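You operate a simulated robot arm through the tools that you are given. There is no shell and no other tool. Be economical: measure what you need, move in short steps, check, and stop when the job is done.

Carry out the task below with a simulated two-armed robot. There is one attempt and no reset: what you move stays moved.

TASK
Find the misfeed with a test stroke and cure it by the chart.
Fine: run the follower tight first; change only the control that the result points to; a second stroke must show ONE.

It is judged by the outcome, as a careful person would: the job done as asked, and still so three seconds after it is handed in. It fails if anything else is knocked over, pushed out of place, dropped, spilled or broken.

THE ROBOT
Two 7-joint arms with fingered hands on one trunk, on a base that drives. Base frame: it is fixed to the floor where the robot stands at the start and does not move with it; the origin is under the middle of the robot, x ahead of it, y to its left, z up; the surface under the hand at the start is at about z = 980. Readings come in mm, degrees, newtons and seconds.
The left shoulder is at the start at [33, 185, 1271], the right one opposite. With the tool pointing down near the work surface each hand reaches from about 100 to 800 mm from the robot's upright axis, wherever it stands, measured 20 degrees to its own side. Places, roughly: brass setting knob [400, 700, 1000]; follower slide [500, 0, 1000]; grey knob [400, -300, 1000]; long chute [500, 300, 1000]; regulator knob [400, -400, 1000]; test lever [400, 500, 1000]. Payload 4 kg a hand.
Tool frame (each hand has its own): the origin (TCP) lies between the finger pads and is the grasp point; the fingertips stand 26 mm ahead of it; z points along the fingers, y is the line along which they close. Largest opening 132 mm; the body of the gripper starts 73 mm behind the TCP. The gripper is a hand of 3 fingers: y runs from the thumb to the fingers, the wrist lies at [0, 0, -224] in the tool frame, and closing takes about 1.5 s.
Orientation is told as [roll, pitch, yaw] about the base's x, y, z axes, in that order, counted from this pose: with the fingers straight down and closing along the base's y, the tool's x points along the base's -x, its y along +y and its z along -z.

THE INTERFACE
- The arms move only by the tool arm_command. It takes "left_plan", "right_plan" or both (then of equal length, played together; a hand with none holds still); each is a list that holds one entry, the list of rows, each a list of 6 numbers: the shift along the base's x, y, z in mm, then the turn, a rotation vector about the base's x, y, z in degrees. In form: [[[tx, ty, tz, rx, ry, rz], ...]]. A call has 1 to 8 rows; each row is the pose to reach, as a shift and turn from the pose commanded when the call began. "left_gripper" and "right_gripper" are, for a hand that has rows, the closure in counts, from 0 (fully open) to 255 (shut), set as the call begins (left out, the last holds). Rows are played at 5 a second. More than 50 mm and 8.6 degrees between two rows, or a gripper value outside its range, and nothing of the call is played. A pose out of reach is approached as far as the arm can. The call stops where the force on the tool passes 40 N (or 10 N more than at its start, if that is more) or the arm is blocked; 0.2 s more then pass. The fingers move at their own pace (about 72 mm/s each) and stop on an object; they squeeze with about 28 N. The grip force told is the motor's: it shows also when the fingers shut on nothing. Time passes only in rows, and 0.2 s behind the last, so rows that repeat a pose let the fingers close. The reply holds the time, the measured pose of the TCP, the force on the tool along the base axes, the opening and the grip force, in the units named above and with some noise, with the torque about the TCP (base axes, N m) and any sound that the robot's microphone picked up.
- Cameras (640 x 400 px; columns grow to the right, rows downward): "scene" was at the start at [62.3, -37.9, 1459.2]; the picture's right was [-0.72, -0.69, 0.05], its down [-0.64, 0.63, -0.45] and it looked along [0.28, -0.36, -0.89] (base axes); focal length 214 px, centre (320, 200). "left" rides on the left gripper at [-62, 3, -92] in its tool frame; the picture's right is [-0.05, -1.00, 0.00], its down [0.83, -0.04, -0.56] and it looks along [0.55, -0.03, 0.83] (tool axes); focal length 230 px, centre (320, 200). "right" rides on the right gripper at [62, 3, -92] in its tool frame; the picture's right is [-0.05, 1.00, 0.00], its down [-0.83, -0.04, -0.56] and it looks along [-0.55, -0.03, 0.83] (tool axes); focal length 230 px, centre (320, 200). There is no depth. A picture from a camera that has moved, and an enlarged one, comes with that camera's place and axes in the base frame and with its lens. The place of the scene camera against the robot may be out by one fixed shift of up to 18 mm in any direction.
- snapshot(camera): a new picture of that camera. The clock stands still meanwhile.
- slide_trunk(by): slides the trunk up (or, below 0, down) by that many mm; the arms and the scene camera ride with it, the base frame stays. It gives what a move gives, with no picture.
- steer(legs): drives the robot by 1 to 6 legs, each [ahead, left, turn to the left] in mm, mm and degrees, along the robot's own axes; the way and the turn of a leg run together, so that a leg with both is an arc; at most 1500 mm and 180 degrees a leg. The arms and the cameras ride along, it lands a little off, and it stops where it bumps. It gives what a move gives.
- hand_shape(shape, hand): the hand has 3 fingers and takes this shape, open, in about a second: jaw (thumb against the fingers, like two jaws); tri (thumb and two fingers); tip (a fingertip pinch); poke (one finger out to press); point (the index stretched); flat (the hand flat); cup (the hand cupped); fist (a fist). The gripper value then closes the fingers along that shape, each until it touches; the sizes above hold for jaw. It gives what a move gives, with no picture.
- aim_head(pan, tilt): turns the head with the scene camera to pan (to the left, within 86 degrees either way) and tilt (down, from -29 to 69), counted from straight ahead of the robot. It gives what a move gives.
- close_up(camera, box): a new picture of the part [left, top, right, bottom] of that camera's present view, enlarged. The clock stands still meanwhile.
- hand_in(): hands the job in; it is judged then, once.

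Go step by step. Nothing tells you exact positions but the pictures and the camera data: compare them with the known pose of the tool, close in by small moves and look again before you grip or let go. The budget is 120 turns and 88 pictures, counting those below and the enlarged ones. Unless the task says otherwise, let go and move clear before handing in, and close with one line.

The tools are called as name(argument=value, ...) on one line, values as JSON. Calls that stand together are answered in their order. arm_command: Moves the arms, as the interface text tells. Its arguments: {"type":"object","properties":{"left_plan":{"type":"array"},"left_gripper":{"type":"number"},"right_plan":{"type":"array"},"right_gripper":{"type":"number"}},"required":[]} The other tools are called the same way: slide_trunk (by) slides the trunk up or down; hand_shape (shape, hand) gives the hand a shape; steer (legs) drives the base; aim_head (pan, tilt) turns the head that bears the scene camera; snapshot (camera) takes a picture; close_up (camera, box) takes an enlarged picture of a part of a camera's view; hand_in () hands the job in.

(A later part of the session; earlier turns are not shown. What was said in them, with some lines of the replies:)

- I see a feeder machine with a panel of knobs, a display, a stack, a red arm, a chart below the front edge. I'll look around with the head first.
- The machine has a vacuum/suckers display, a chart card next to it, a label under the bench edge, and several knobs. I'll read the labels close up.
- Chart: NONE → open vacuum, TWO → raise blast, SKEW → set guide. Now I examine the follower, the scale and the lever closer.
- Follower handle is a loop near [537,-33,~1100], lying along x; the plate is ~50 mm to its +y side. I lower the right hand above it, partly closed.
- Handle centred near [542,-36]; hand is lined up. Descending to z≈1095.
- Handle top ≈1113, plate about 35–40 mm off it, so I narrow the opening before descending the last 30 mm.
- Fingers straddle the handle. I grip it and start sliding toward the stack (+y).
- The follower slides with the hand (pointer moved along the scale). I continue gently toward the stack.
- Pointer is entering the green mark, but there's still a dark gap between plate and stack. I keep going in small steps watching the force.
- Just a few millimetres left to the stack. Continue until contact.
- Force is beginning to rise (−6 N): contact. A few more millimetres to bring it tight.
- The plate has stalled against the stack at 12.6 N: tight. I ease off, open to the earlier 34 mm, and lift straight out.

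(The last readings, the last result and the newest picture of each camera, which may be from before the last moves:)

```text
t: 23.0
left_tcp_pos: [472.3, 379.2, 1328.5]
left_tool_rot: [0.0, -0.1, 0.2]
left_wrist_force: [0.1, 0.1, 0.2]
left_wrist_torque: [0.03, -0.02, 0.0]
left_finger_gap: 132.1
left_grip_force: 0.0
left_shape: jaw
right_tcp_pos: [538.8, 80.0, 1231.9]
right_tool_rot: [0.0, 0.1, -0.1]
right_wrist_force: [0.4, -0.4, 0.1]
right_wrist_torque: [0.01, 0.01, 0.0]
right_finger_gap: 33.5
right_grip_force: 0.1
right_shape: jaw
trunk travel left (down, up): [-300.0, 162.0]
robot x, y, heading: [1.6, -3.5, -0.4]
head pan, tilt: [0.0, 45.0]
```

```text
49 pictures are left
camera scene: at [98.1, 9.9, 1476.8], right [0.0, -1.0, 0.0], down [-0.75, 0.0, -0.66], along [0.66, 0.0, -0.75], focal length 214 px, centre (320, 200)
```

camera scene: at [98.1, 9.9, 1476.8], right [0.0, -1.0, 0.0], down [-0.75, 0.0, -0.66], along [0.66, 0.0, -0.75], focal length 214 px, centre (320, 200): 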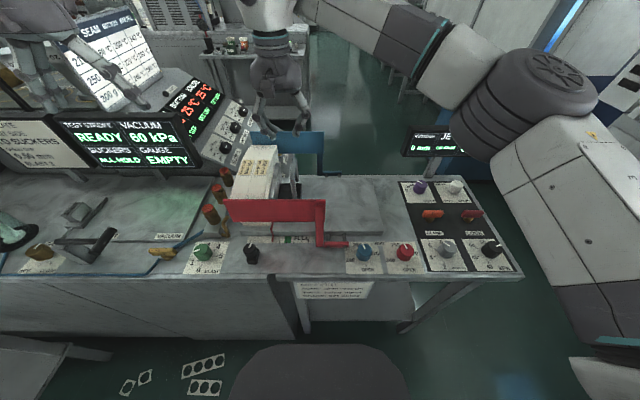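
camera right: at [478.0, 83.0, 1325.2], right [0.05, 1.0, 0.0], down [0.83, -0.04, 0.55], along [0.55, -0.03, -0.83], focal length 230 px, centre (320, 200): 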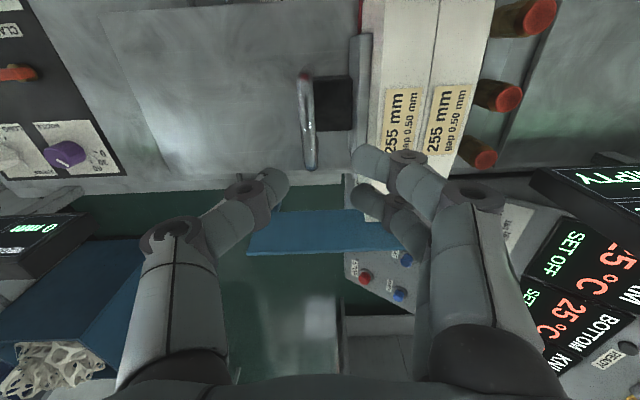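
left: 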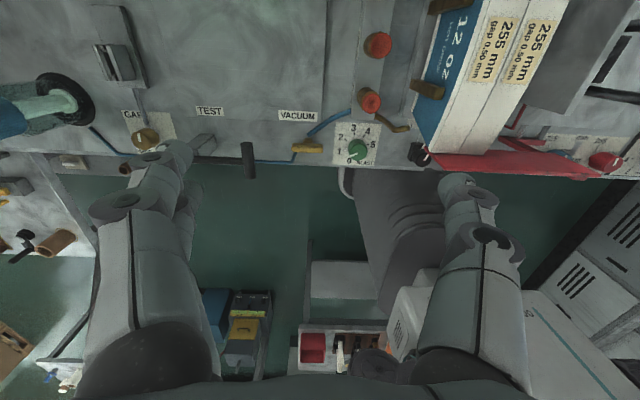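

Follower stays tight on the stack. Right arm retreats; now I look at the test lever with the left camera and scene.

arm_command(right_plan=[[[0, -40, 30, 0, 0, 0], [-10, -80, 60, 0, 0, 0], [-30, -120, 90, 0, 0, 0], [-50, -150, 120, 0, 0, 0]]])

aim_head(pan=50, tilt=50)

close_up(camera="scene", box=[230, 60, 430, 260])

close_up(camera="left", box=[100, 0, 400, 190])

```text
refused: row 2 steps farther than a row can; nothing moved
```

```text
t: 24.2
left_tcp_pos: [473.3, 378.5, 1328.0]
left_tool_rot: [-0.1, 0.0, 0.1]
left_wrist_force: [-0.5, 0.0, 0.2]
left_wrist_torque: [0.0, 0.04, 0.01]
left_finger_gap: 131.9
left_grip_force: 0.0
left_shape: jaw
right_tcp_pos: [540.0, 80.0, 1231.9]
right_tool_rot: [0.1, 0.0, 0.0]
right_wrist_force: [0.2, 0.5, -0.2]
right_wrist_torque: [-0.01, -0.01, -0.01]
right_finger_gap: 33.5
right_grip_force: 0.0
right_shape: jaw
trunk travel left (down, up): [-300.0, 162.0]
robot x, y, heading: [1.2, 1.9, -0.1]
head pan, tilt: [50.0, 50.0]
```

```text
2.00 times, centred on (330, 160) of scene
camera zoom: at [66.7, 68.7, 1472.0], right [0.76, -0.64, -0.05], down [-0.54, -0.59, -0.61], along [0.36, 0.49, -0.79], focal length 429 px, centre (300, 280)
```

zoom: 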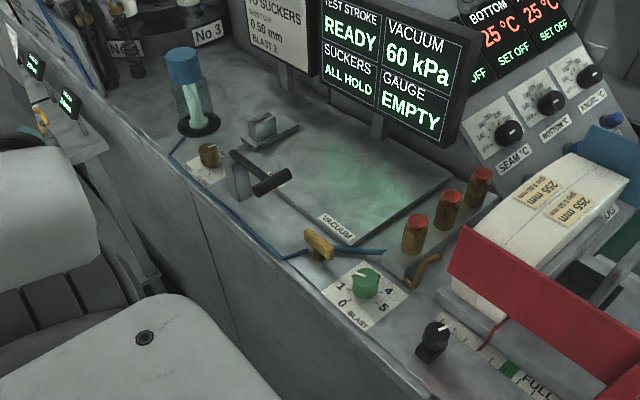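

```text
2.11 times, centred on (250, 95) of left
camera zoom: at [535.1, 382.7, 1420.8], right [0.05, -1.0, 0.0], down [-0.83, -0.04, 0.56], along [-0.55, -0.03, -0.83], focal length 484 px, centre (467, 421)
```

zoom: 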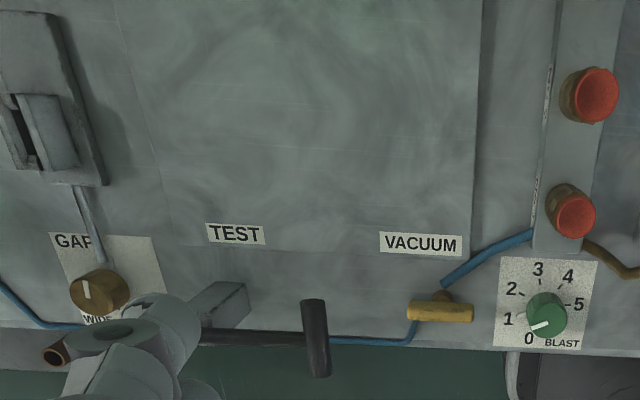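

arm_command(right_plan=[[[0, -35, 25, 0, 0, 0], [-10, -70, 50, 0, 0, 0], [-25, -105, 75, 0, 0, 0], [-40, -140, 100, 0, 0, 0]]], left_plan=[[[0, 5, -20, 0, 0, 0], [0, 10, -50, 0, 0, 0], [0, 20, -80, 0, 0, 0], [0, 25, -100, 0, 0, 0]]], left_gripper=150)

snapshot(camera="left")

close_up(camera="scene", box=[280, 110, 380, 180])

```text
t: 25.2
left_tcp_pos: [471.9, 402.3, 1230.1]
left_tool_rot: [0.2, -0.2, 0.1]
left_wrist_force: [-0.7, -0.5, 0.8]
left_wrist_torque: [-0.01, -0.01, 0.01]
left_finger_gap: 55.0
left_grip_force: 0.1
left_shape: jaw
right_tcp_pos: [498.7, -63.7, 1330.7]
right_tool_rot: [0.1, -0.1, 0.1]
right_wrist_force: [-0.1, -0.2, -0.9]
right_wrist_torque: [0.01, -0.01, -0.03]
right_finger_gap: 33.3
right_grip_force: 0.0
right_shape: jaw
trunk travel left (down, up): [-300.0, 162.0]
robot x, y, heading: [1.9, 1.4, -0.0]
head pan, tilt: [50.0, 50.0]
```

```text
46 pictures are left
camera left: at [533.5, 405.9, 1322.6], right [0.05, -1.0, 0.0], down [-0.83, -0.05, 0.55], along [-0.55, -0.03, -0.83], focal length 230 px, centre (320, 200)
```

left: 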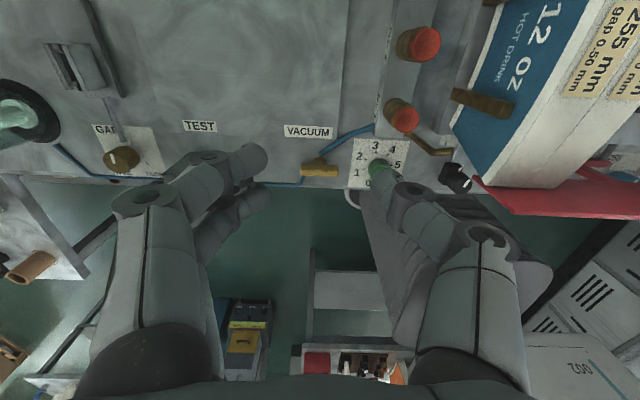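

```text
5.71 times, centred on (330, 145) of scene
camera zoom: at [65.7, 66.8, 1472.1], right [0.76, -0.64, -0.05], down [-0.53, -0.59, -0.61], along [0.36, 0.49, -0.79], focal length 1226 px, centre (263, 514)
```

zoom: 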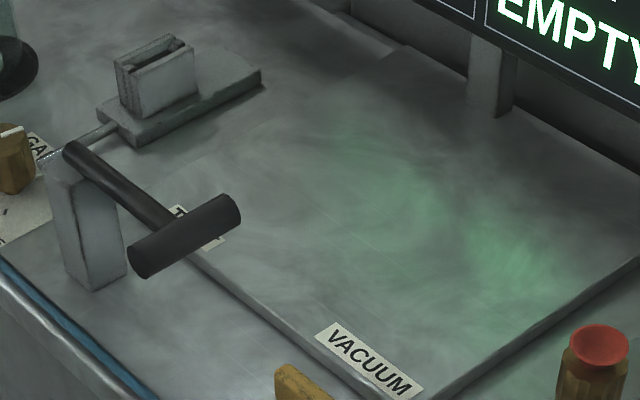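

The test lever is a crank arm on a post with a crosswise grip, grip ≈[353,508,1030], which should press down. I bring the closed left hand above it.

arm_command(left_plan=[[[-30, 25, 0, 0, 0, 0], [-60, 50, 0, 0, 0, 0], [-90, 75, 0, 0, 0, 0], [-119, 104, 0, 0, 0, 0], [-119, 104, -40, 0, 0, 0], [-119, 104, -80, 0, 0, 0], [-119, 104, -115, 0, 0, 0], [-119, 104, -115, 0, 0, 0]]], left_gripper=255)

close_up(camera="scene", box=[220, 20, 400, 200])

snapshot(camera="left")

```text
t: 27.0
left_tcp_pos: [355.4, 507.7, 1113.7]
left_tool_rot: [0.0, 0.0, 0.1]
left_wrist_force: [0.3, -0.2, -0.3]
left_wrist_torque: [0.0, 0.0, 0.02]
left_finger_gap: 0.1
left_grip_force: 28.1
left_shape: jaw
right_tcp_pos: [499.2, -62.1, 1331.4]
right_tool_rot: [0.0, -0.1, 0.0]
right_wrist_force: [0.2, 0.2, 0.3]
right_wrist_torque: [-0.01, -0.01, -0.01]
right_finger_gap: 33.2
right_grip_force: 0.1
right_shape: jaw
trunk travel left (down, up): [-300.0, 162.0]
robot x, y, heading: [1.5, -2.0, -0.1]
head pan, tilt: [50.0, 50.0]
```

```text
2.22 times, centred on (310, 110) of scene
camera zoom: at [66.8, 68.3, 1472.0], right [0.76, -0.64, -0.05], down [-0.54, -0.59, -0.61], along [0.36, 0.49, -0.79], focal length 477 px, centre (342, 400)
```

zoom: 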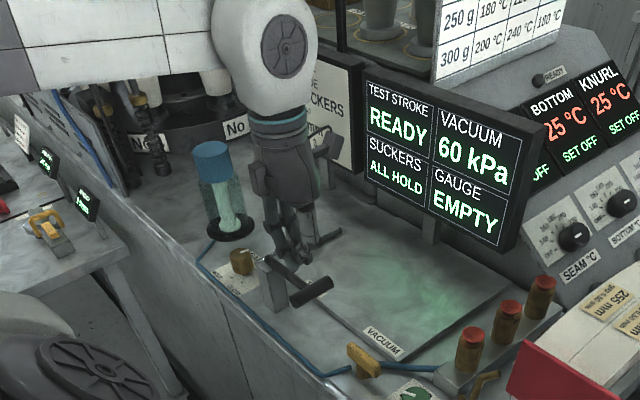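

```text
43 pictures are left
camera left: at [416.7, 511.6, 1206.4], right [0.05, -1.0, 0.0], down [-0.83, -0.04, 0.55], along [-0.55, -0.03, -0.83], focal length 230 px, centre (320, 200)
```

left: 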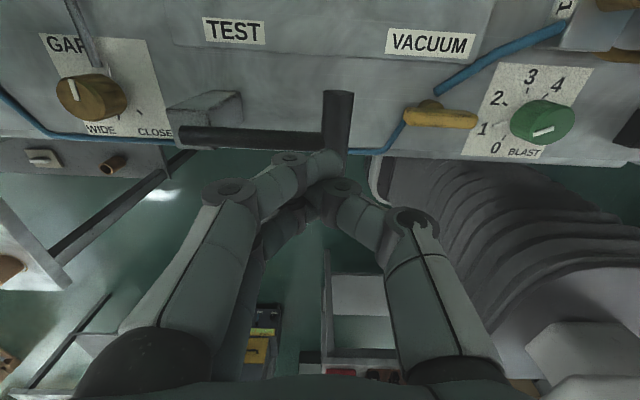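

Fingertips need ~−6 mm in y to sit on the grip (centre ≈[360,501]). Pressing down in steps.

arm_command(left_plan=[[[4, -6, 0, 0, 0, 0], [4, -6, -20, 0, 0, 0], [4, -6, -35, 0, 0, 0], [4, -6, -45, 0, 0, 0], [4, -6, -55, 0, 0, 0], [4, -6, -62, 0, 0, 0]]])

close_up(camera="scene", box=[220, 20, 400, 200])

```text
t: 28.4
left_tcp_pos: [358.9, 501.5, 1052.5]
left_tool_rot: [0.0, 0.0, 0.2]
left_wrist_force: [0.5, 1.7, 4.8]
left_wrist_torque: [0.05, -0.04, 0.0]
left_finger_gap: 0.0
left_grip_force: 27.3
left_shape: jaw
right_tcp_pos: [500.1, -61.2, 1331.6]
right_tool_rot: [0.0, 0.0, 0.0]
right_wrist_force: [-0.5, -0.5, -0.6]
right_wrist_torque: [0.0, -0.06, 0.0]
right_finger_gap: 33.4
right_grip_force: 0.2
right_shape: jaw
trunk travel left (down, up): [-300.0, 162.0]
robot x, y, heading: [0.7, 2.4, -0.0]
head pan, tilt: [50.0, 50.0]
```

```text
2.22 times, centred on (310, 110) of scene
camera zoom: at [66.7, 68.8, 1472.0], right [0.76, -0.64, -0.05], down [-0.54, -0.59, -0.61], along [0.36, 0.49, -0.79], focal length 477 px, centre (342, 400)
```

zoom: 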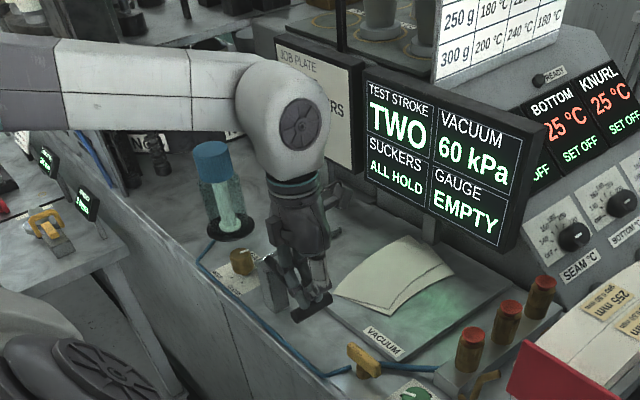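

The test stroke shows TWO, with two blanks on the table. Chart: raise blast (job plate says 3). I lift off the lever and go look at the blast knob.

arm_command(left_plan=[[[0, 0, 20, 0, 0, 0], [0, 0, 50, 0, 0, 0], [0, 0, 90, 0, 0, 0], [0, -20, 120, 0, 0, 0], [15, -50, 140, 0, 0, 0], [30, -85, 140, 0, 0, 0]]])

snapshot(camera="left")

close_up(camera="scene", box=[240, 80, 400, 240])

```text
t: 29.8
left_tcp_pos: [389.8, 414.7, 1191.3]
left_tool_rot: [-0.1, 0.1, 0.2]
left_wrist_force: [1.4, 0.2, -0.4]
left_wrist_torque: [0.0, 0.02, 0.01]
left_finger_gap: 0.0
left_grip_force: 28.3
left_shape: jaw
right_tcp_pos: [501.1, -60.9, 1330.5]
right_tool_rot: [0.1, 0.1, 0.0]
right_wrist_force: [-0.1, -0.8, -0.5]
right_wrist_torque: [-0.03, -0.01, 0.03]
right_finger_gap: 33.5
right_grip_force: 0.0
right_shape: jaw
trunk travel left (down, up): [-300.0, 162.0]
robot x, y, heading: [1.1, -2.2, -0.3]
head pan, tilt: [50.0, 50.0]
```

```text
41 pictures are left
camera left: at [452.2, 418.8, 1284.2], right [0.05, -1.0, 0.0], down [-0.83, -0.05, 0.56], along [-0.55, -0.03, -0.83], focal length 230 px, centre (320, 200)
```

left: 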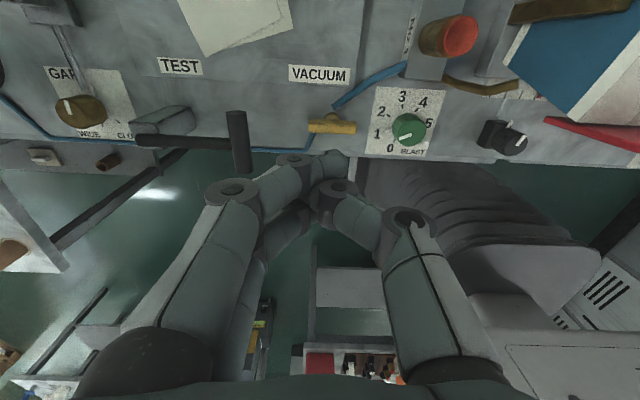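

```text
2.50 times, centred on (320, 160) of scene
camera zoom: at [68.0, 67.4, 1471.9], right [0.76, -0.64, -0.05], down [-0.54, -0.59, -0.61], along [0.36, 0.49, -0.79], focal length 536 px, centre (320, 300)
```

zoom: 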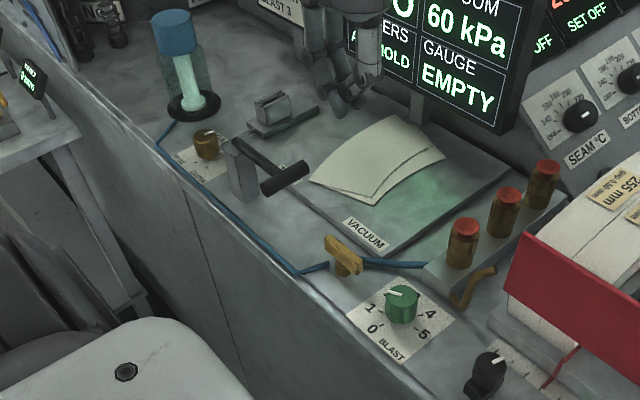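

Lever sprang back. Blast knob is roughly at [378,308,1010]; I move above it and view from closer.

arm_command(left_plan=[[[0, -35, 0, 0, 0, 0], [0, -70, -10, 0, 0, 0], [-5, -95, -30, 0, 0, 0], [-8, -106, -60, 0, 0, 0], [-8, -106, -60, 0, 0, 0], [-8, -106, -60, 0, 0, 0]]], left_gripper=120)

snapshot(camera="left")

close_up(camera="scene", box=[320, 150, 440, 250])

```text
t: 31.2
left_tcp_pos: [379.3, 310.4, 1131.2]
left_tool_rot: [0.0, 0.0, 0.1]
left_wrist_force: [-1.3, 0.2, 1.1]
left_wrist_torque: [0.0, 0.02, 0.02]
left_finger_gap: 69.5
left_grip_force: 0.0
left_shape: jaw
right_tcp_pos: [499.8, -61.2, 1332.2]
right_tool_rot: [0.0, 0.0, 0.0]
right_wrist_force: [-0.2, -1.4, -0.4]
right_wrist_torque: [0.01, -0.01, -0.01]
right_finger_gap: 33.4
right_grip_force: 0.0
right_shape: jaw
trunk travel left (down, up): [-300.0, 162.0]
robot x, y, heading: [-2.1, 0.1, 0.0]
head pan, tilt: [50.0, 50.0]
```

```text
39 pictures are left
camera left: at [441.9, 313.6, 1224.5], right [0.05, -1.0, 0.0], down [-0.83, -0.04, 0.55], along [-0.55, -0.03, -0.83], focal length 230 px, centre (320, 200)
```

left: 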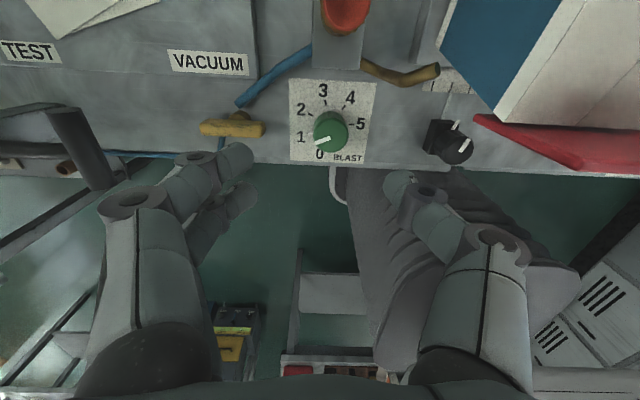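

```text
4.00 times, centred on (380, 200) of scene
camera zoom: at [66.4, 68.9, 1472.0], right [0.76, -0.64, -0.05], down [-0.54, -0.59, -0.61], along [0.36, 0.49, -0.79], focal length 858 px, centre (80, 200)
```

zoom: 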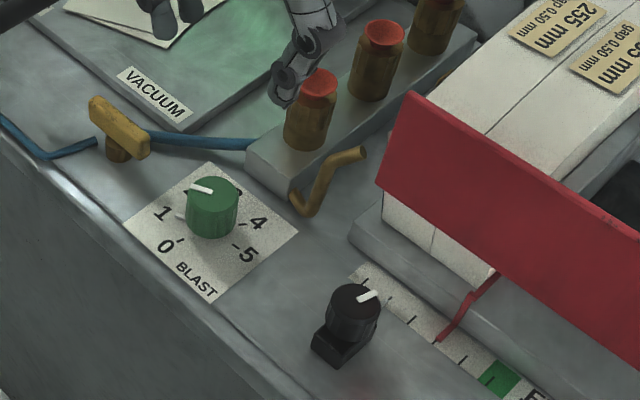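

Blast pointer sits near 1; scale steps are ~49° so 3 needs about 98° clockwise. I centre over [379,301], pre-rotate +50°, and lower to z≈1080.

arm_command(left_plan=[[[0, -3, 0, 0, 0, 8], [0, -6, 0, 0, 0, 16], [0, -9, 0, 0, 0, 24], [0, -9, -10, 0, 0, 32], [0, -9, -20, 0, 0, 40], [0, -9, -35, 0, 0, 48], [0, -9, -50, 0, 0, 50], [0, -9, -50, 0, 0, 50]]], left_gripper=145)

snapshot(camera="left")

close_up(camera="scene", box=[300, 130, 440, 250])

```text
t: 33.0
left_tcp_pos: [379.9, 303.0, 1081.8]
left_tool_rot: [0.0, 0.0, 50.1]
left_wrist_force: [0.3, -0.1, 0.8]
left_wrist_torque: [-0.01, 0.02, 0.0]
left_finger_gap: 57.7
left_grip_force: 0.0
left_shape: jaw
right_tcp_pos: [499.7, -60.6, 1331.1]
right_tool_rot: [0.0, 0.0, -0.1]
right_wrist_force: [0.3, -0.2, -0.3]
right_wrist_torque: [0.0, 0.0, 0.01]
right_finger_gap: 33.6
right_grip_force: 0.0
right_shape: jaw
trunk travel left (down, up): [-300.0, 162.0]
robot x, y, heading: [-3.8, 0.7, 0.1]
head pan, tilt: [50.0, 50.0]
```

```text
37 pictures are left
camera left: at [417.4, 351.8, 1174.8], right [0.8, -0.6, 0.0], down [-0.5, -0.67, 0.55], along [-0.33, -0.44, -0.83], focal length 230 px, centre (320, 200)
```

left: 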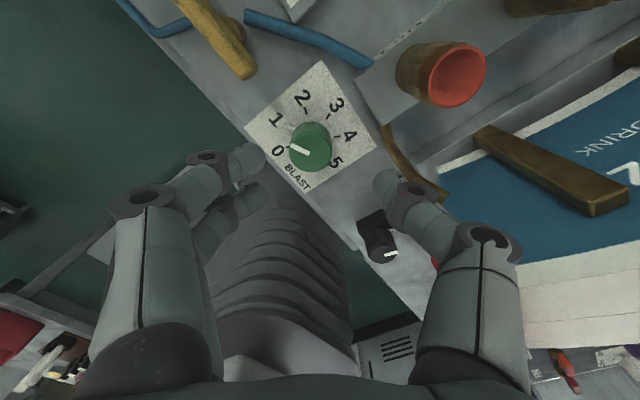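

```text
3.33 times, centred on (370, 190) of scene
camera zoom: at [66.5, 68.6, 1472.0], right [0.76, -0.64, -0.05], down [-0.54, -0.59, -0.61], along [0.36, 0.49, -0.79], focal length 715 px, centre (153, 233)
```

zoom: 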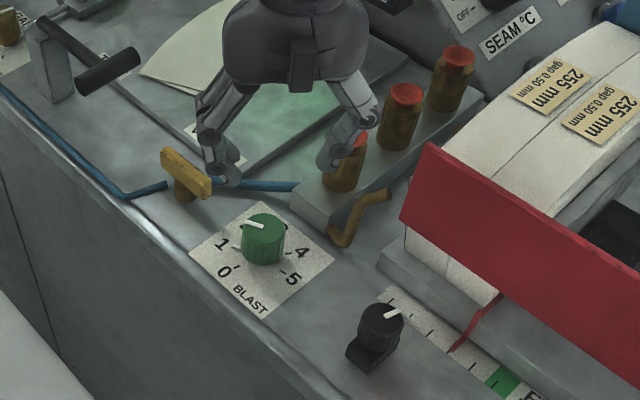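

Knob centre comes out ≈[372,300]; top around z≈995. I shift and descend part way, then look again.

arm_command(left_plan=[[[-7, -2, 0, 0, 0, 0], [-7, -2, -15, 0, 0, 0], [-7, -2, -30, 0, 0, 0], [-7, -2, -40, 0, 0, 0], [-7, -2, -40, 0, 0, 0]]])

snapshot(camera="left")

close_up(camera="scene", box=[320, 140, 420, 230])

```text
t: 34.2
left_tcp_pos: [373.6, 299.8, 1042.2]
left_tool_rot: [0.0, -0.1, 50.0]
left_wrist_force: [-0.2, -0.5, -0.5]
left_wrist_torque: [-0.04, -0.01, 0.01]
left_finger_gap: 57.7
left_grip_force: 0.0
left_shape: jaw
right_tcp_pos: [499.6, -59.6, 1331.5]
right_tool_rot: [0.0, 0.0, 0.0]
right_wrist_force: [0.4, 0.5, -0.6]
right_wrist_torque: [0.0, 0.01, -0.01]
right_finger_gap: 33.5
right_grip_force: 0.0
right_shape: jaw
trunk travel left (down, up): [-300.0, 162.0]
robot x, y, heading: [-3.3, -5.2, -0.0]
head pan, tilt: [50.0, 50.0]
```

```text
35 pictures are left
camera left: at [410.3, 348.9, 1134.3], right [0.8, -0.6, 0.0], down [-0.5, -0.66, 0.56], along [-0.33, -0.44, -0.83], focal length 230 px, centre (320, 200)
```

left: 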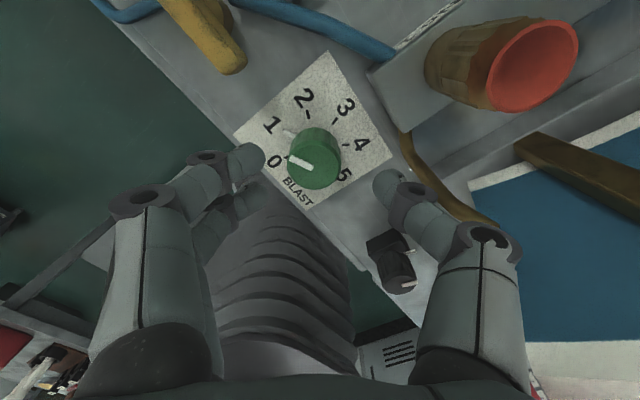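

```text
4.44 times, centred on (370, 185) of scene
camera zoom: at [66.7, 68.7, 1472.0], right [0.76, -0.64, -0.05], down [-0.54, -0.59, -0.61], along [0.36, 0.49, -0.79], focal length 953 px, centre (98, 267)
```

zoom: 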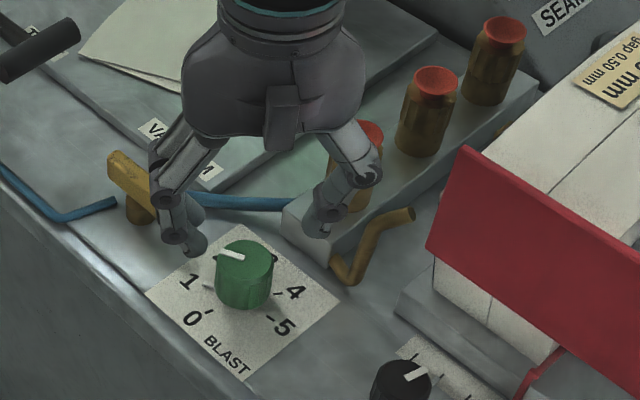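

Aligned within a few millimetres; hose and block clear the thumb by little, so I narrow to ~48 mm and descend 24 mm.

arm_command(left_plan=[[[0, 2, 0, 0, 0, 0], [0, 2, -6, 0, 0, 0], [0, 2, -12, 0, 0, 0], [0, 2, -18, 0, 0, 0], [0, 2, -24, 0, 0, 0], [0, 2, -24, 0, 0, 0]]], left_gripper=163)

snapshot(camera="left")

```text
t: 35.6
left_tcp_pos: [374.4, 301.9, 1016.4]
left_tool_rot: [-0.1, 0.1, 50.1]
left_wrist_force: [-0.1, 0.1, 0.1]
left_wrist_torque: [0.03, -0.01, 0.0]
left_finger_gap: 48.2
left_grip_force: 0.1
left_shape: jaw
right_tcp_pos: [499.8, -61.9, 1331.3]
right_tool_rot: [0.0, 0.0, 0.0]
right_wrist_force: [-1.1, -0.1, 0.3]
right_wrist_torque: [-0.01, 0.02, 0.01]
right_finger_gap: 33.7
right_grip_force: 0.1
right_shape: jaw
trunk travel left (down, up): [-300.0, 162.0]
robot x, y, heading: [-4.8, 0.7, 0.0]
head pan, tilt: [50.0, 50.0]
```

```text
33 pictures are left
camera left: at [410.9, 351.3, 1110.3], right [0.8, -0.6, 0.0], down [-0.5, -0.66, 0.55], along [-0.33, -0.44, -0.83], focal length 230 px, centre (320, 200)
```

left: 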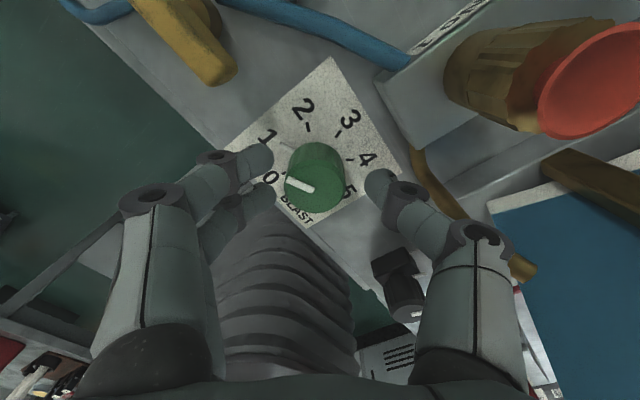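

Tips are level with the knob's top; another 9 mm down, then close on it.

arm_command(left_plan=[[[0, 0, -3, 0, 0, 0], [0, 0, -6, 0, 0, 0], [0, 0, -9, 0, 0, 0], [0, 0, -9, 0, 0, 0]]])

arm_command(left_plan=[[[0, 0, 0, 0, 0, 0], [0, 0, 0, 0, 0, 0], [0, 0, 0, 0, 0, 0], [0, 0, 0, 0, 0, 0]]], left_gripper=255)

snapshot(camera="left")

```text
t: 36.6
left_tcp_pos: [372.3, 301.5, 1007.9]
left_tool_rot: [0.0, 0.1, 50.2]
left_wrist_force: [0.5, 0.2, -0.9]
left_wrist_torque: [0.0, -0.02, 0.01]
left_finger_gap: 48.0
left_grip_force: 0.1
left_shape: jaw
right_tcp_pos: [499.3, -60.6, 1331.1]
right_tool_rot: [0.1, 0.0, 0.0]
right_wrist_force: [-0.1, -0.3, -0.3]
right_wrist_torque: [0.01, 0.0, -0.02]
right_finger_gap: 33.6
right_grip_force: 0.0
right_shape: jaw
trunk travel left (down, up): [-300.0, 162.0]
robot x, y, heading: [-2.3, -1.5, 0.1]
head pan, tilt: [50.0, 50.0]
```

```text
t: 37.6
left_tcp_pos: [373.6, 302.5, 1007.4]
left_tool_rot: [0.0, 0.1, 50.1]
left_wrist_force: [2.2, 3.9, -2.0]
left_wrist_torque: [0.03, -0.03, -0.02]
left_finger_gap: 24.2
left_grip_force: 27.8
left_shape: jaw
right_tcp_pos: [500.3, -60.2, 1331.1]
right_tool_rot: [-0.1, -0.1, 0.0]
right_wrist_force: [0.7, 0.4, -0.7]
right_wrist_torque: [-0.02, -0.03, -0.02]
right_finger_gap: 33.5
right_grip_force: 0.0
right_shape: jaw
trunk travel left (down, up): [-300.0, 162.0]
robot x, y, heading: [-1.7, -3.5, -0.1]
head pan, tilt: [50.0, 50.0]
```

```text
32 pictures are left
camera left: at [411.0, 352.3, 1100.7], right [0.8, -0.6, 0.0], down [-0.5, -0.66, 0.56], along [-0.33, -0.44, -0.83], focal length 230 px, centre (320, 200)
```

left: 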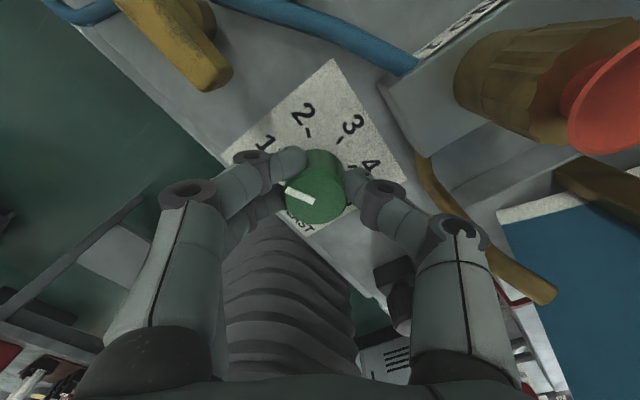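

Knob is held (24 mm). Turning clockwise 56° first.

arm_command(left_plan=[[[0, 0, 0, 0, 0, -7], [0, 0, 0, 0, 0, -14], [0, 0, 0, 0, 0, -21], [0, 0, 0, 0, 0, -28], [0, 0, 0, 0, 0, -35], [0, 0, 0, 0, 0, -42], [0, 0, 0, 0, 0, -49], [0, 0, 0, 0, 0, -49]]])

snapshot(camera="left")

```text
t: 39.4
left_tcp_pos: [375.1, 299.4, 1008.2]
left_tool_rot: [0.0, 0.0, 0.9]
left_wrist_force: [10.5, -16.1, -6.5]
left_wrist_torque: [-0.46, -0.16, 0.16]
left_finger_gap: 23.2
left_grip_force: 28.0
left_shape: jaw
right_tcp_pos: [502.0, -63.1, 1330.9]
right_tool_rot: [0.1, 0.1, 0.0]
right_wrist_force: [-1.1, 0.2, 0.5]
right_wrist_torque: [0.02, 0.06, 0.01]
right_finger_gap: 33.3
right_grip_force: 0.0
right_shape: jaw
trunk travel left (down, up): [-300.0, 162.0]
robot x, y, heading: [2.5, -2.0, 0.2]
head pan, tilt: [50.0, 50.0]
```

```text
31 pictures are left
camera left: at [436.8, 304.4, 1101.1], right [0.07, -1.0, 0.0], down [-0.83, -0.06, 0.56], along [-0.55, -0.04, -0.83], focal length 230 px, centre (320, 200)
```

left: 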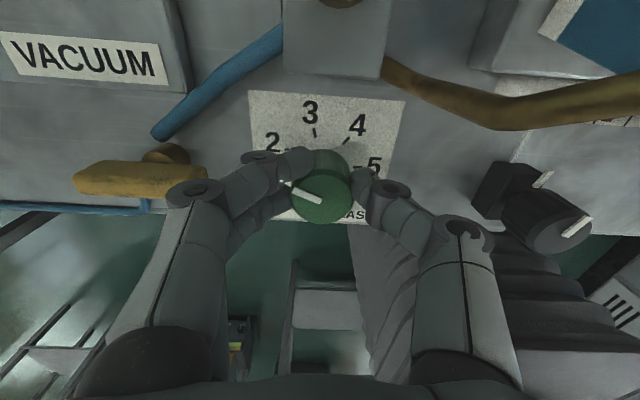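

Knob follows; pointer now about 2. Continue another ~45°, with a slight shift to relieve side force.

arm_command(left_plan=[[[0, -1, 0, 0, 0, -7], [1, -1, 0, 0, 0, -14], [1, -2, 0, 0, 0, -21], [1, -2, 0, 0, 0, -28], [1, -2, 0, 0, 0, -35], [1, -2, 0, 0, 0, -42], [1, -2, 0, 0, 0, -48], [1, -2, 0, 0, 0, -48]]])

snapshot(camera="left")

close_up(camera="scene", box=[320, 140, 440, 240])

```text
t: 41.2
left_tcp_pos: [375.1, 294.8, 1009.4]
left_tool_rot: [-0.2, -0.1, -47.0]
left_wrist_force: [2.2, -33.9, -10.0]
left_wrist_torque: [-0.73, 0.12, 0.3]
left_finger_gap: 22.9
left_grip_force: 28.3
left_shape: jaw
right_tcp_pos: [499.8, -66.2, 1330.9]
right_tool_rot: [0.2, 0.0, 0.0]
right_wrist_force: [-0.4, -0.4, 1.1]
right_wrist_torque: [0.0, 0.01, 0.0]
right_finger_gap: 33.2
right_grip_force: 0.1
right_shape: jaw
trunk travel left (down, up): [-300.0, 162.0]
robot x, y, heading: [-0.0, -2.4, 0.1]
head pan, tilt: [50.0, 50.0]
```

```text
30 pictures are left
camera left: at [419.8, 253.0, 1101.7], right [-0.69, -0.72, 0.0], down [-0.6, 0.58, 0.56], along [-0.4, 0.39, -0.83], focal length 230 px, centre (320, 200)
```

left: 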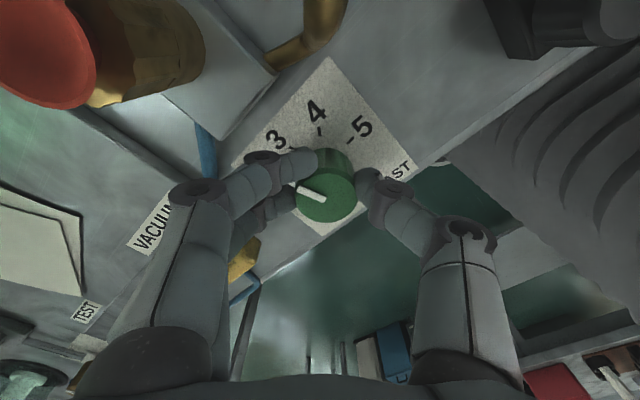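

```text
4.00 times, centred on (380, 190) of scene
camera zoom: at [67.8, 63.4, 1472.0], right [0.76, -0.64, -0.06], down [-0.54, -0.58, -0.61], along [0.36, 0.5, -0.79], focal length 858 px, centre (80, 240)
```

zoom: 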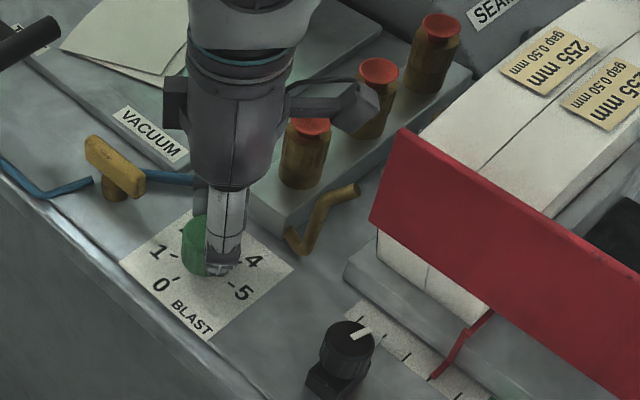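

Pointer is near 3. I ease the side load, open, lift, and check from above.

arm_command(left_plan=[[[0, -3, 0, 0, 0, 0], [0, -3, 0, 0, 0, 0], [0, -3, 0, 0, 0, 0], [0, -3, 15, 0, 0, 0], [0, -3, 35, 0, 0, 0], [0, -3, 60, 0, 0, 0], [0, 0, 75, 0, 0, 8], [0, 0, 75, 0, 0, 16]]], left_gripper=160)

arm_command(left_plan=[[[0, 0, 0, 0, 0, 8], [0, 0, 0, 0, 0, 16], [0, 0, 10, 0, 0, 24], [0, 0, 20, 0, 0, 31], [0, 0, 20, 0, 0, 31]]])

close_up(camera="left", box=[260, 60, 420, 160])

close_up(camera="scene", box=[340, 150, 440, 230])

```text
t: 43.0
left_tcp_pos: [374.4, 300.0, 1083.4]
left_tool_rot: [0.0, 0.0, -30.8]
left_wrist_force: [0.5, -0.8, -0.1]
left_wrist_torque: [-0.02, -0.01, 0.0]
left_finger_gap: 48.8
left_grip_force: 0.1
left_shape: jaw
right_tcp_pos: [500.3, -60.6, 1332.3]
right_tool_rot: [0.1, -0.1, 0.0]
right_wrist_force: [0.5, 0.2, -0.3]
right_wrist_torque: [0.01, -0.02, -0.02]
right_finger_gap: 33.2
right_grip_force: 0.1
right_shape: jaw
trunk travel left (down, up): [-300.0, 162.0]
robot x, y, heading: [0.3, -4.5, -0.1]
head pan, tilt: [50.0, 50.0]
```

```text
t: 44.2
left_tcp_pos: [373.7, 299.3, 1104.1]
left_tool_rot: [0.0, 0.0, 0.1]
left_wrist_force: [-0.3, 0.3, 0.5]
left_wrist_torque: [0.01, 0.01, -0.02]
left_finger_gap: 49.1
left_grip_force: 0.1
left_shape: jaw
right_tcp_pos: [500.6, -61.2, 1332.3]
right_tool_rot: [-0.1, 0.0, 0.0]
right_wrist_force: [-0.3, -0.5, -0.1]
right_wrist_torque: [0.01, -0.01, 0.0]
right_finger_gap: 33.6
right_grip_force: 0.0
right_shape: jaw
trunk travel left (down, up): [-300.0, 162.0]
robot x, y, heading: [2.4, -0.5, -0.1]
head pan, tilt: [50.0, 50.0]
```

```text
4.00 times, centred on (340, 110) of left
camera zoom: at [435.9, 304.0, 1196.3], right [0.05, -1.0, 0.0], down [-0.83, -0.05, 0.56], along [-0.55, -0.03, -0.83], focal length 920 px, centre (240, 560)
```

zoom: 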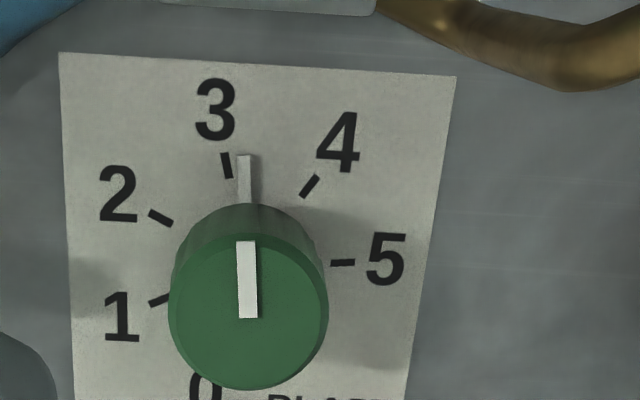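

```text
5.00 times, centred on (390, 190) of scene
camera zoom: at [67.0, 68.7, 1471.9], right [0.76, -0.64, -0.05], down [-0.54, -0.59, -0.61], along [0.36, 0.49, -0.79], focal length 1072 px, centre (-30, 250)
```

zoom: 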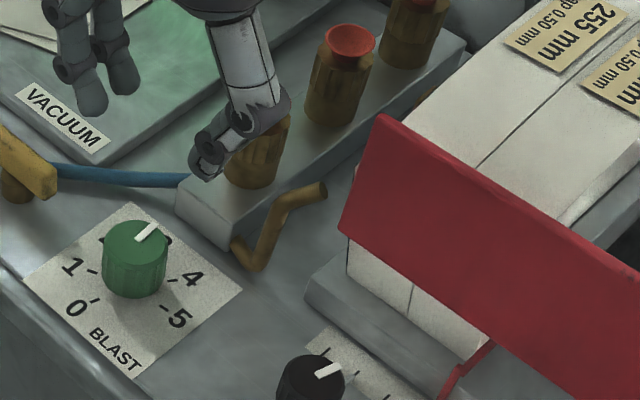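

The skirt pointer reads about 3.2, slightly past the 3 tick. I regrip (now centred) and turn back ~11°.

arm_command(left_plan=[[[0, 0, -35, 0, 0, 0], [0, 0, -65, 0, 0, 0], [0, 0, -80, 0, 0, 0], [0, 0, -90, 0, 0, 0], [0, 0, -97, 0, 0, 0], [0, 0, -97, 0, 0, 0]]])

arm_command(left_plan=[[[0, 0, 0, 0, 0, 0], [0, 0, 0, 0, 0, 0], [0, 0, 0, 0, 0, 0], [0, 0, 0, 0, 0, 0], [0, 0, 0, 0, 0, 4], [0, 0, 0, 0, 0, 8], [0, 0, 0, 0, 0, 11.5], [0, 0, 0, 0, 0, 11.5]]], left_gripper=255)

arm_command(left_plan=[[[0, 0, 0, 0, 0, 0], [0, 0, 0, 0, 0, 0], [0, 0, 0, 0, 0, 0], [0, 0, 20, 0, 0, 0], [0, 0, 45, 0, 0, -3], [0, 0, 75, 0, 0, -7], [0, 0, 97, 0, 0, -11.5], [0, 0, 97, 0, 0, -11.5]]], left_gripper=160)

close_up(camera="left", box=[260, 60, 420, 160])

```text
t: 45.6
left_tcp_pos: [374.4, 300.2, 1005.3]
left_tool_rot: [0.0, 0.0, 0.1]
left_wrist_force: [-0.5, 0.0, 0.1]
left_wrist_torque: [0.0, -0.03, 0.03]
left_finger_gap: 49.2
left_grip_force: 0.1
left_shape: jaw
right_tcp_pos: [498.9, -60.6, 1332.1]
right_tool_rot: [0.1, -0.1, -0.1]
right_wrist_force: [-0.4, 0.2, 0.6]
right_wrist_torque: [0.0, -0.03, -0.01]
right_finger_gap: 33.1
right_grip_force: 0.1
right_shape: jaw
trunk travel left (down, up): [-300.0, 162.0]
robot x, y, heading: [0.7, -2.3, -0.1]
head pan, tilt: [50.0, 50.0]
```

```text
t: 47.4
left_tcp_pos: [373.9, 300.7, 1006.2]
left_tool_rot: [0.0, 0.0, 11.6]
left_wrist_force: [0.3, 4.4, 1.7]
left_wrist_torque: [0.11, 0.01, -0.07]
left_finger_gap: 24.0
left_grip_force: 27.4
left_shape: jaw
right_tcp_pos: [499.9, -60.8, 1331.6]
right_tool_rot: [0.0, -0.1, 0.1]
right_wrist_force: [-0.9, -0.2, 0.1]
right_wrist_torque: [-0.02, -0.02, 0.0]
right_finger_gap: 33.1
right_grip_force: 0.0
right_shape: jaw
trunk travel left (down, up): [-300.0, 162.0]
robot x, y, heading: [2.6, 0.4, 0.0]
head pan, tilt: [50.0, 50.0]
```

```text
t: 49.2
left_tcp_pos: [375.7, 299.7, 1104.2]
left_tool_rot: [-0.1, 0.1, -0.1]
left_wrist_force: [0.9, 0.1, 0.1]
left_wrist_torque: [0.0, 0.01, 0.01]
left_finger_gap: 48.5
left_grip_force: 0.1
left_shape: jaw
right_tcp_pos: [500.6, -59.7, 1330.7]
right_tool_rot: [-0.1, 0.0, 0.0]
right_wrist_force: [-0.8, 0.5, 1.0]
right_wrist_torque: [-0.01, -0.01, 0.03]
right_finger_gap: 33.4
right_grip_force: 0.1
right_shape: jaw
trunk travel left (down, up): [-300.0, 162.0]
robot x, y, heading: [0.8, 3.0, 0.1]
head pan, tilt: [50.0, 50.0]
```

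```text
4.00 times, centred on (340, 110) of left
camera zoom: at [437.4, 303.3, 1195.9], right [0.05, -1.0, 0.0], down [-0.83, -0.04, 0.56], along [-0.55, -0.03, -0.83], focal length 920 px, centre (240, 560)
```

zoom: 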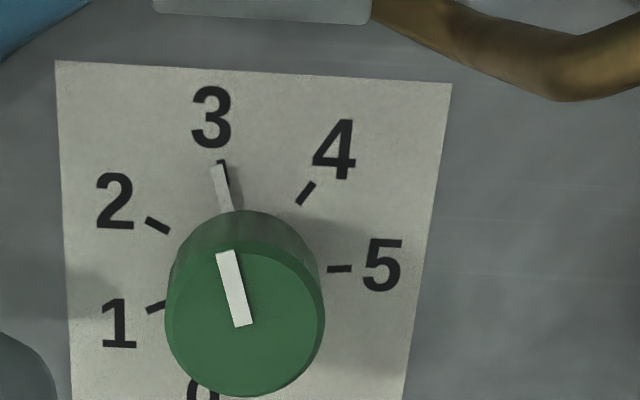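

Blast is on 3. Now back to the lever for the second stroke: up, across, closed hand above the grip.

arm_command(left_plan=[[[0, 20, 40, 0, 0, 0], [-3, 50, 70, 0, 0, 0], [-6, 95, 70, 0, 0, 0], [-9, 140, 70, 0, 0, 0], [-12, 180, 60, 0, 0, 0], [-15, 202, 40, 0, 0, 0], [-15, 202, 9, 0, 0, 0], [-15, 202, 9, 0, 0, 0]]], left_gripper=255)

arm_command(left_plan=[[[0, 0, -20, 0, 0, 0], [0, 0, -35, 0, 0, 0], [0, 0, -45, 0, 0, 0], [0, 0, -55, 0, 0, 0], [0, 0, -62, 0, 0, 0]]])

snapshot(camera="scene")

```text
t: 51.0
left_tcp_pos: [359.1, 501.1, 1113.2]
left_tool_rot: [0.0, -0.1, 0.2]
left_wrist_force: [0.3, 0.2, -0.1]
left_wrist_torque: [-0.02, 0.01, -0.03]
left_finger_gap: 0.0
left_grip_force: 27.7
left_shape: jaw
right_tcp_pos: [500.7, -60.9, 1330.8]
right_tool_rot: [-0.1, 0.1, 0.0]
right_wrist_force: [-0.2, -0.7, -0.3]
right_wrist_torque: [0.02, -0.01, 0.01]
right_finger_gap: 33.6
right_grip_force: 0.0
right_shape: jaw
trunk travel left (down, up): [-300.0, 162.0]
robot x, y, heading: [-2.3, -2.4, 0.1]
head pan, tilt: [50.0, 50.0]
```

```text
t: 52.2
left_tcp_pos: [359.0, 501.5, 1051.6]
left_tool_rot: [0.0, -0.1, 0.1]
left_wrist_force: [2.1, 0.7, 4.8]
left_wrist_torque: [0.05, -0.04, 0.0]
left_finger_gap: 0.0
left_grip_force: 28.3
left_shape: jaw
right_tcp_pos: [501.2, -60.3, 1331.9]
right_tool_rot: [0.0, 0.0, 0.0]
right_wrist_force: [0.0, 0.4, 0.4]
right_wrist_torque: [0.02, 0.0, 0.02]
right_finger_gap: 33.2
right_grip_force: 0.2
right_shape: jaw
trunk travel left (down, up): [-300.0, 162.0]
robot x, y, heading: [-0.9, -0.1, 0.0]
head pan, tilt: [50.0, 50.0]
```

```text
25 pictures are left
camera scene: at [66.5, 68.5, 1472.0], right [0.76, -0.64, -0.05], down [-0.54, -0.59, -0.61], along [0.36, 0.49, -0.79], focal length 214 px, centre (320, 200)
```

scene: 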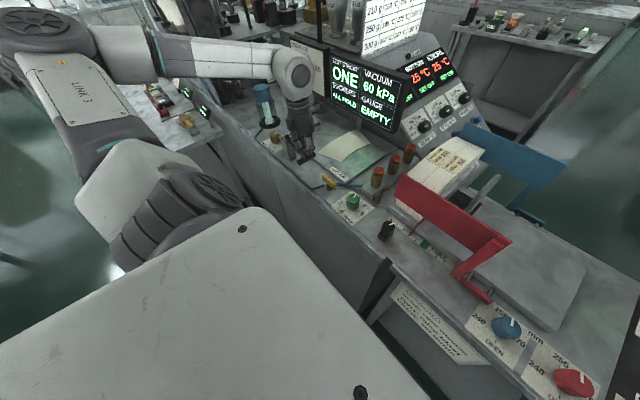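

The display shows ONE. I lift clear of the lever and check everything once more.

arm_command(left_plan=[[[0, 0, 20, 0, 0, 0], [0, 0, 50, 0, 0, 0], [0, 0, 90, 0, 0, 0], [10, -10, 130, 0, 0, 0], [30, -30, 170, 0, 0, 0], [55, -55, 200, 0, 0, 0], [55, -55, 200, 0, 0, 0]]])

close_up(camera="scene", box=[240, 60, 420, 240])

close_up(camera="scene", box=[360, 110, 560, 290])

```text
t: 53.8
left_tcp_pos: [411.4, 449.7, 1250.9]
left_tool_rot: [-0.1, 0.0, 0.1]
left_wrist_force: [-1.0, 0.1, 0.7]
left_wrist_torque: [-0.03, 0.01, 0.01]
left_finger_gap: 0.0
left_grip_force: 28.6
left_shape: jaw
right_tcp_pos: [498.8, -60.3, 1331.1]
right_tool_rot: [0.0, 0.0, 0.1]
right_wrist_force: [0.2, -0.4, 0.0]
right_wrist_torque: [0.0, -0.03, -0.04]
right_finger_gap: 33.4
right_grip_force: 0.0
right_shape: jaw
trunk travel left (down, up): [-300.0, 162.0]
robot x, y, heading: [-3.2, -2.1, -0.1]
head pan, tilt: [50.0, 50.0]
```

```text
2.22 times, centred on (330, 150) of scene
camera zoom: at [66.0, 69.5, 1471.9], right [0.76, -0.64, -0.05], down [-0.54, -0.59, -0.61], along [0.36, 0.49, -0.79], focal length 477 px, centre (298, 311)
```

zoom: 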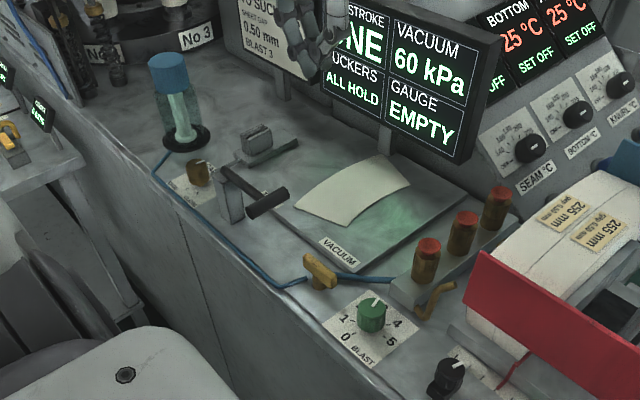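

```text
2.22 times, centred on (460, 200) of scene
camera zoom: at [66.0, 69.5, 1471.9], right [0.76, -0.64, -0.05], down [-0.54, -0.59, -0.61], along [0.36, 0.49, -0.79], focal length 477 px, centre (9, 200)
```

zoom: 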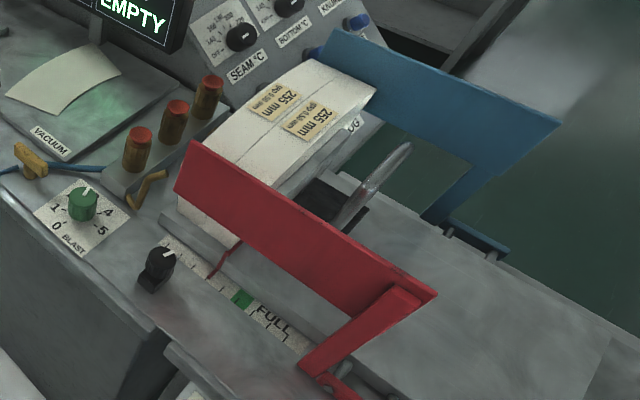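

One single blank lies straight on the table, the display reads ONE, the follower is tight, the blast is on 3, and both hands are clear. Handing in.

hand_in()

```text
The job is handed in.
```

The misfeed was TWO. I ran the follower tight, then made the first test stroke. By the chart I raised only the blast, from about 1 to 3 as the job plate calls for, and the second stroke showed ONE.
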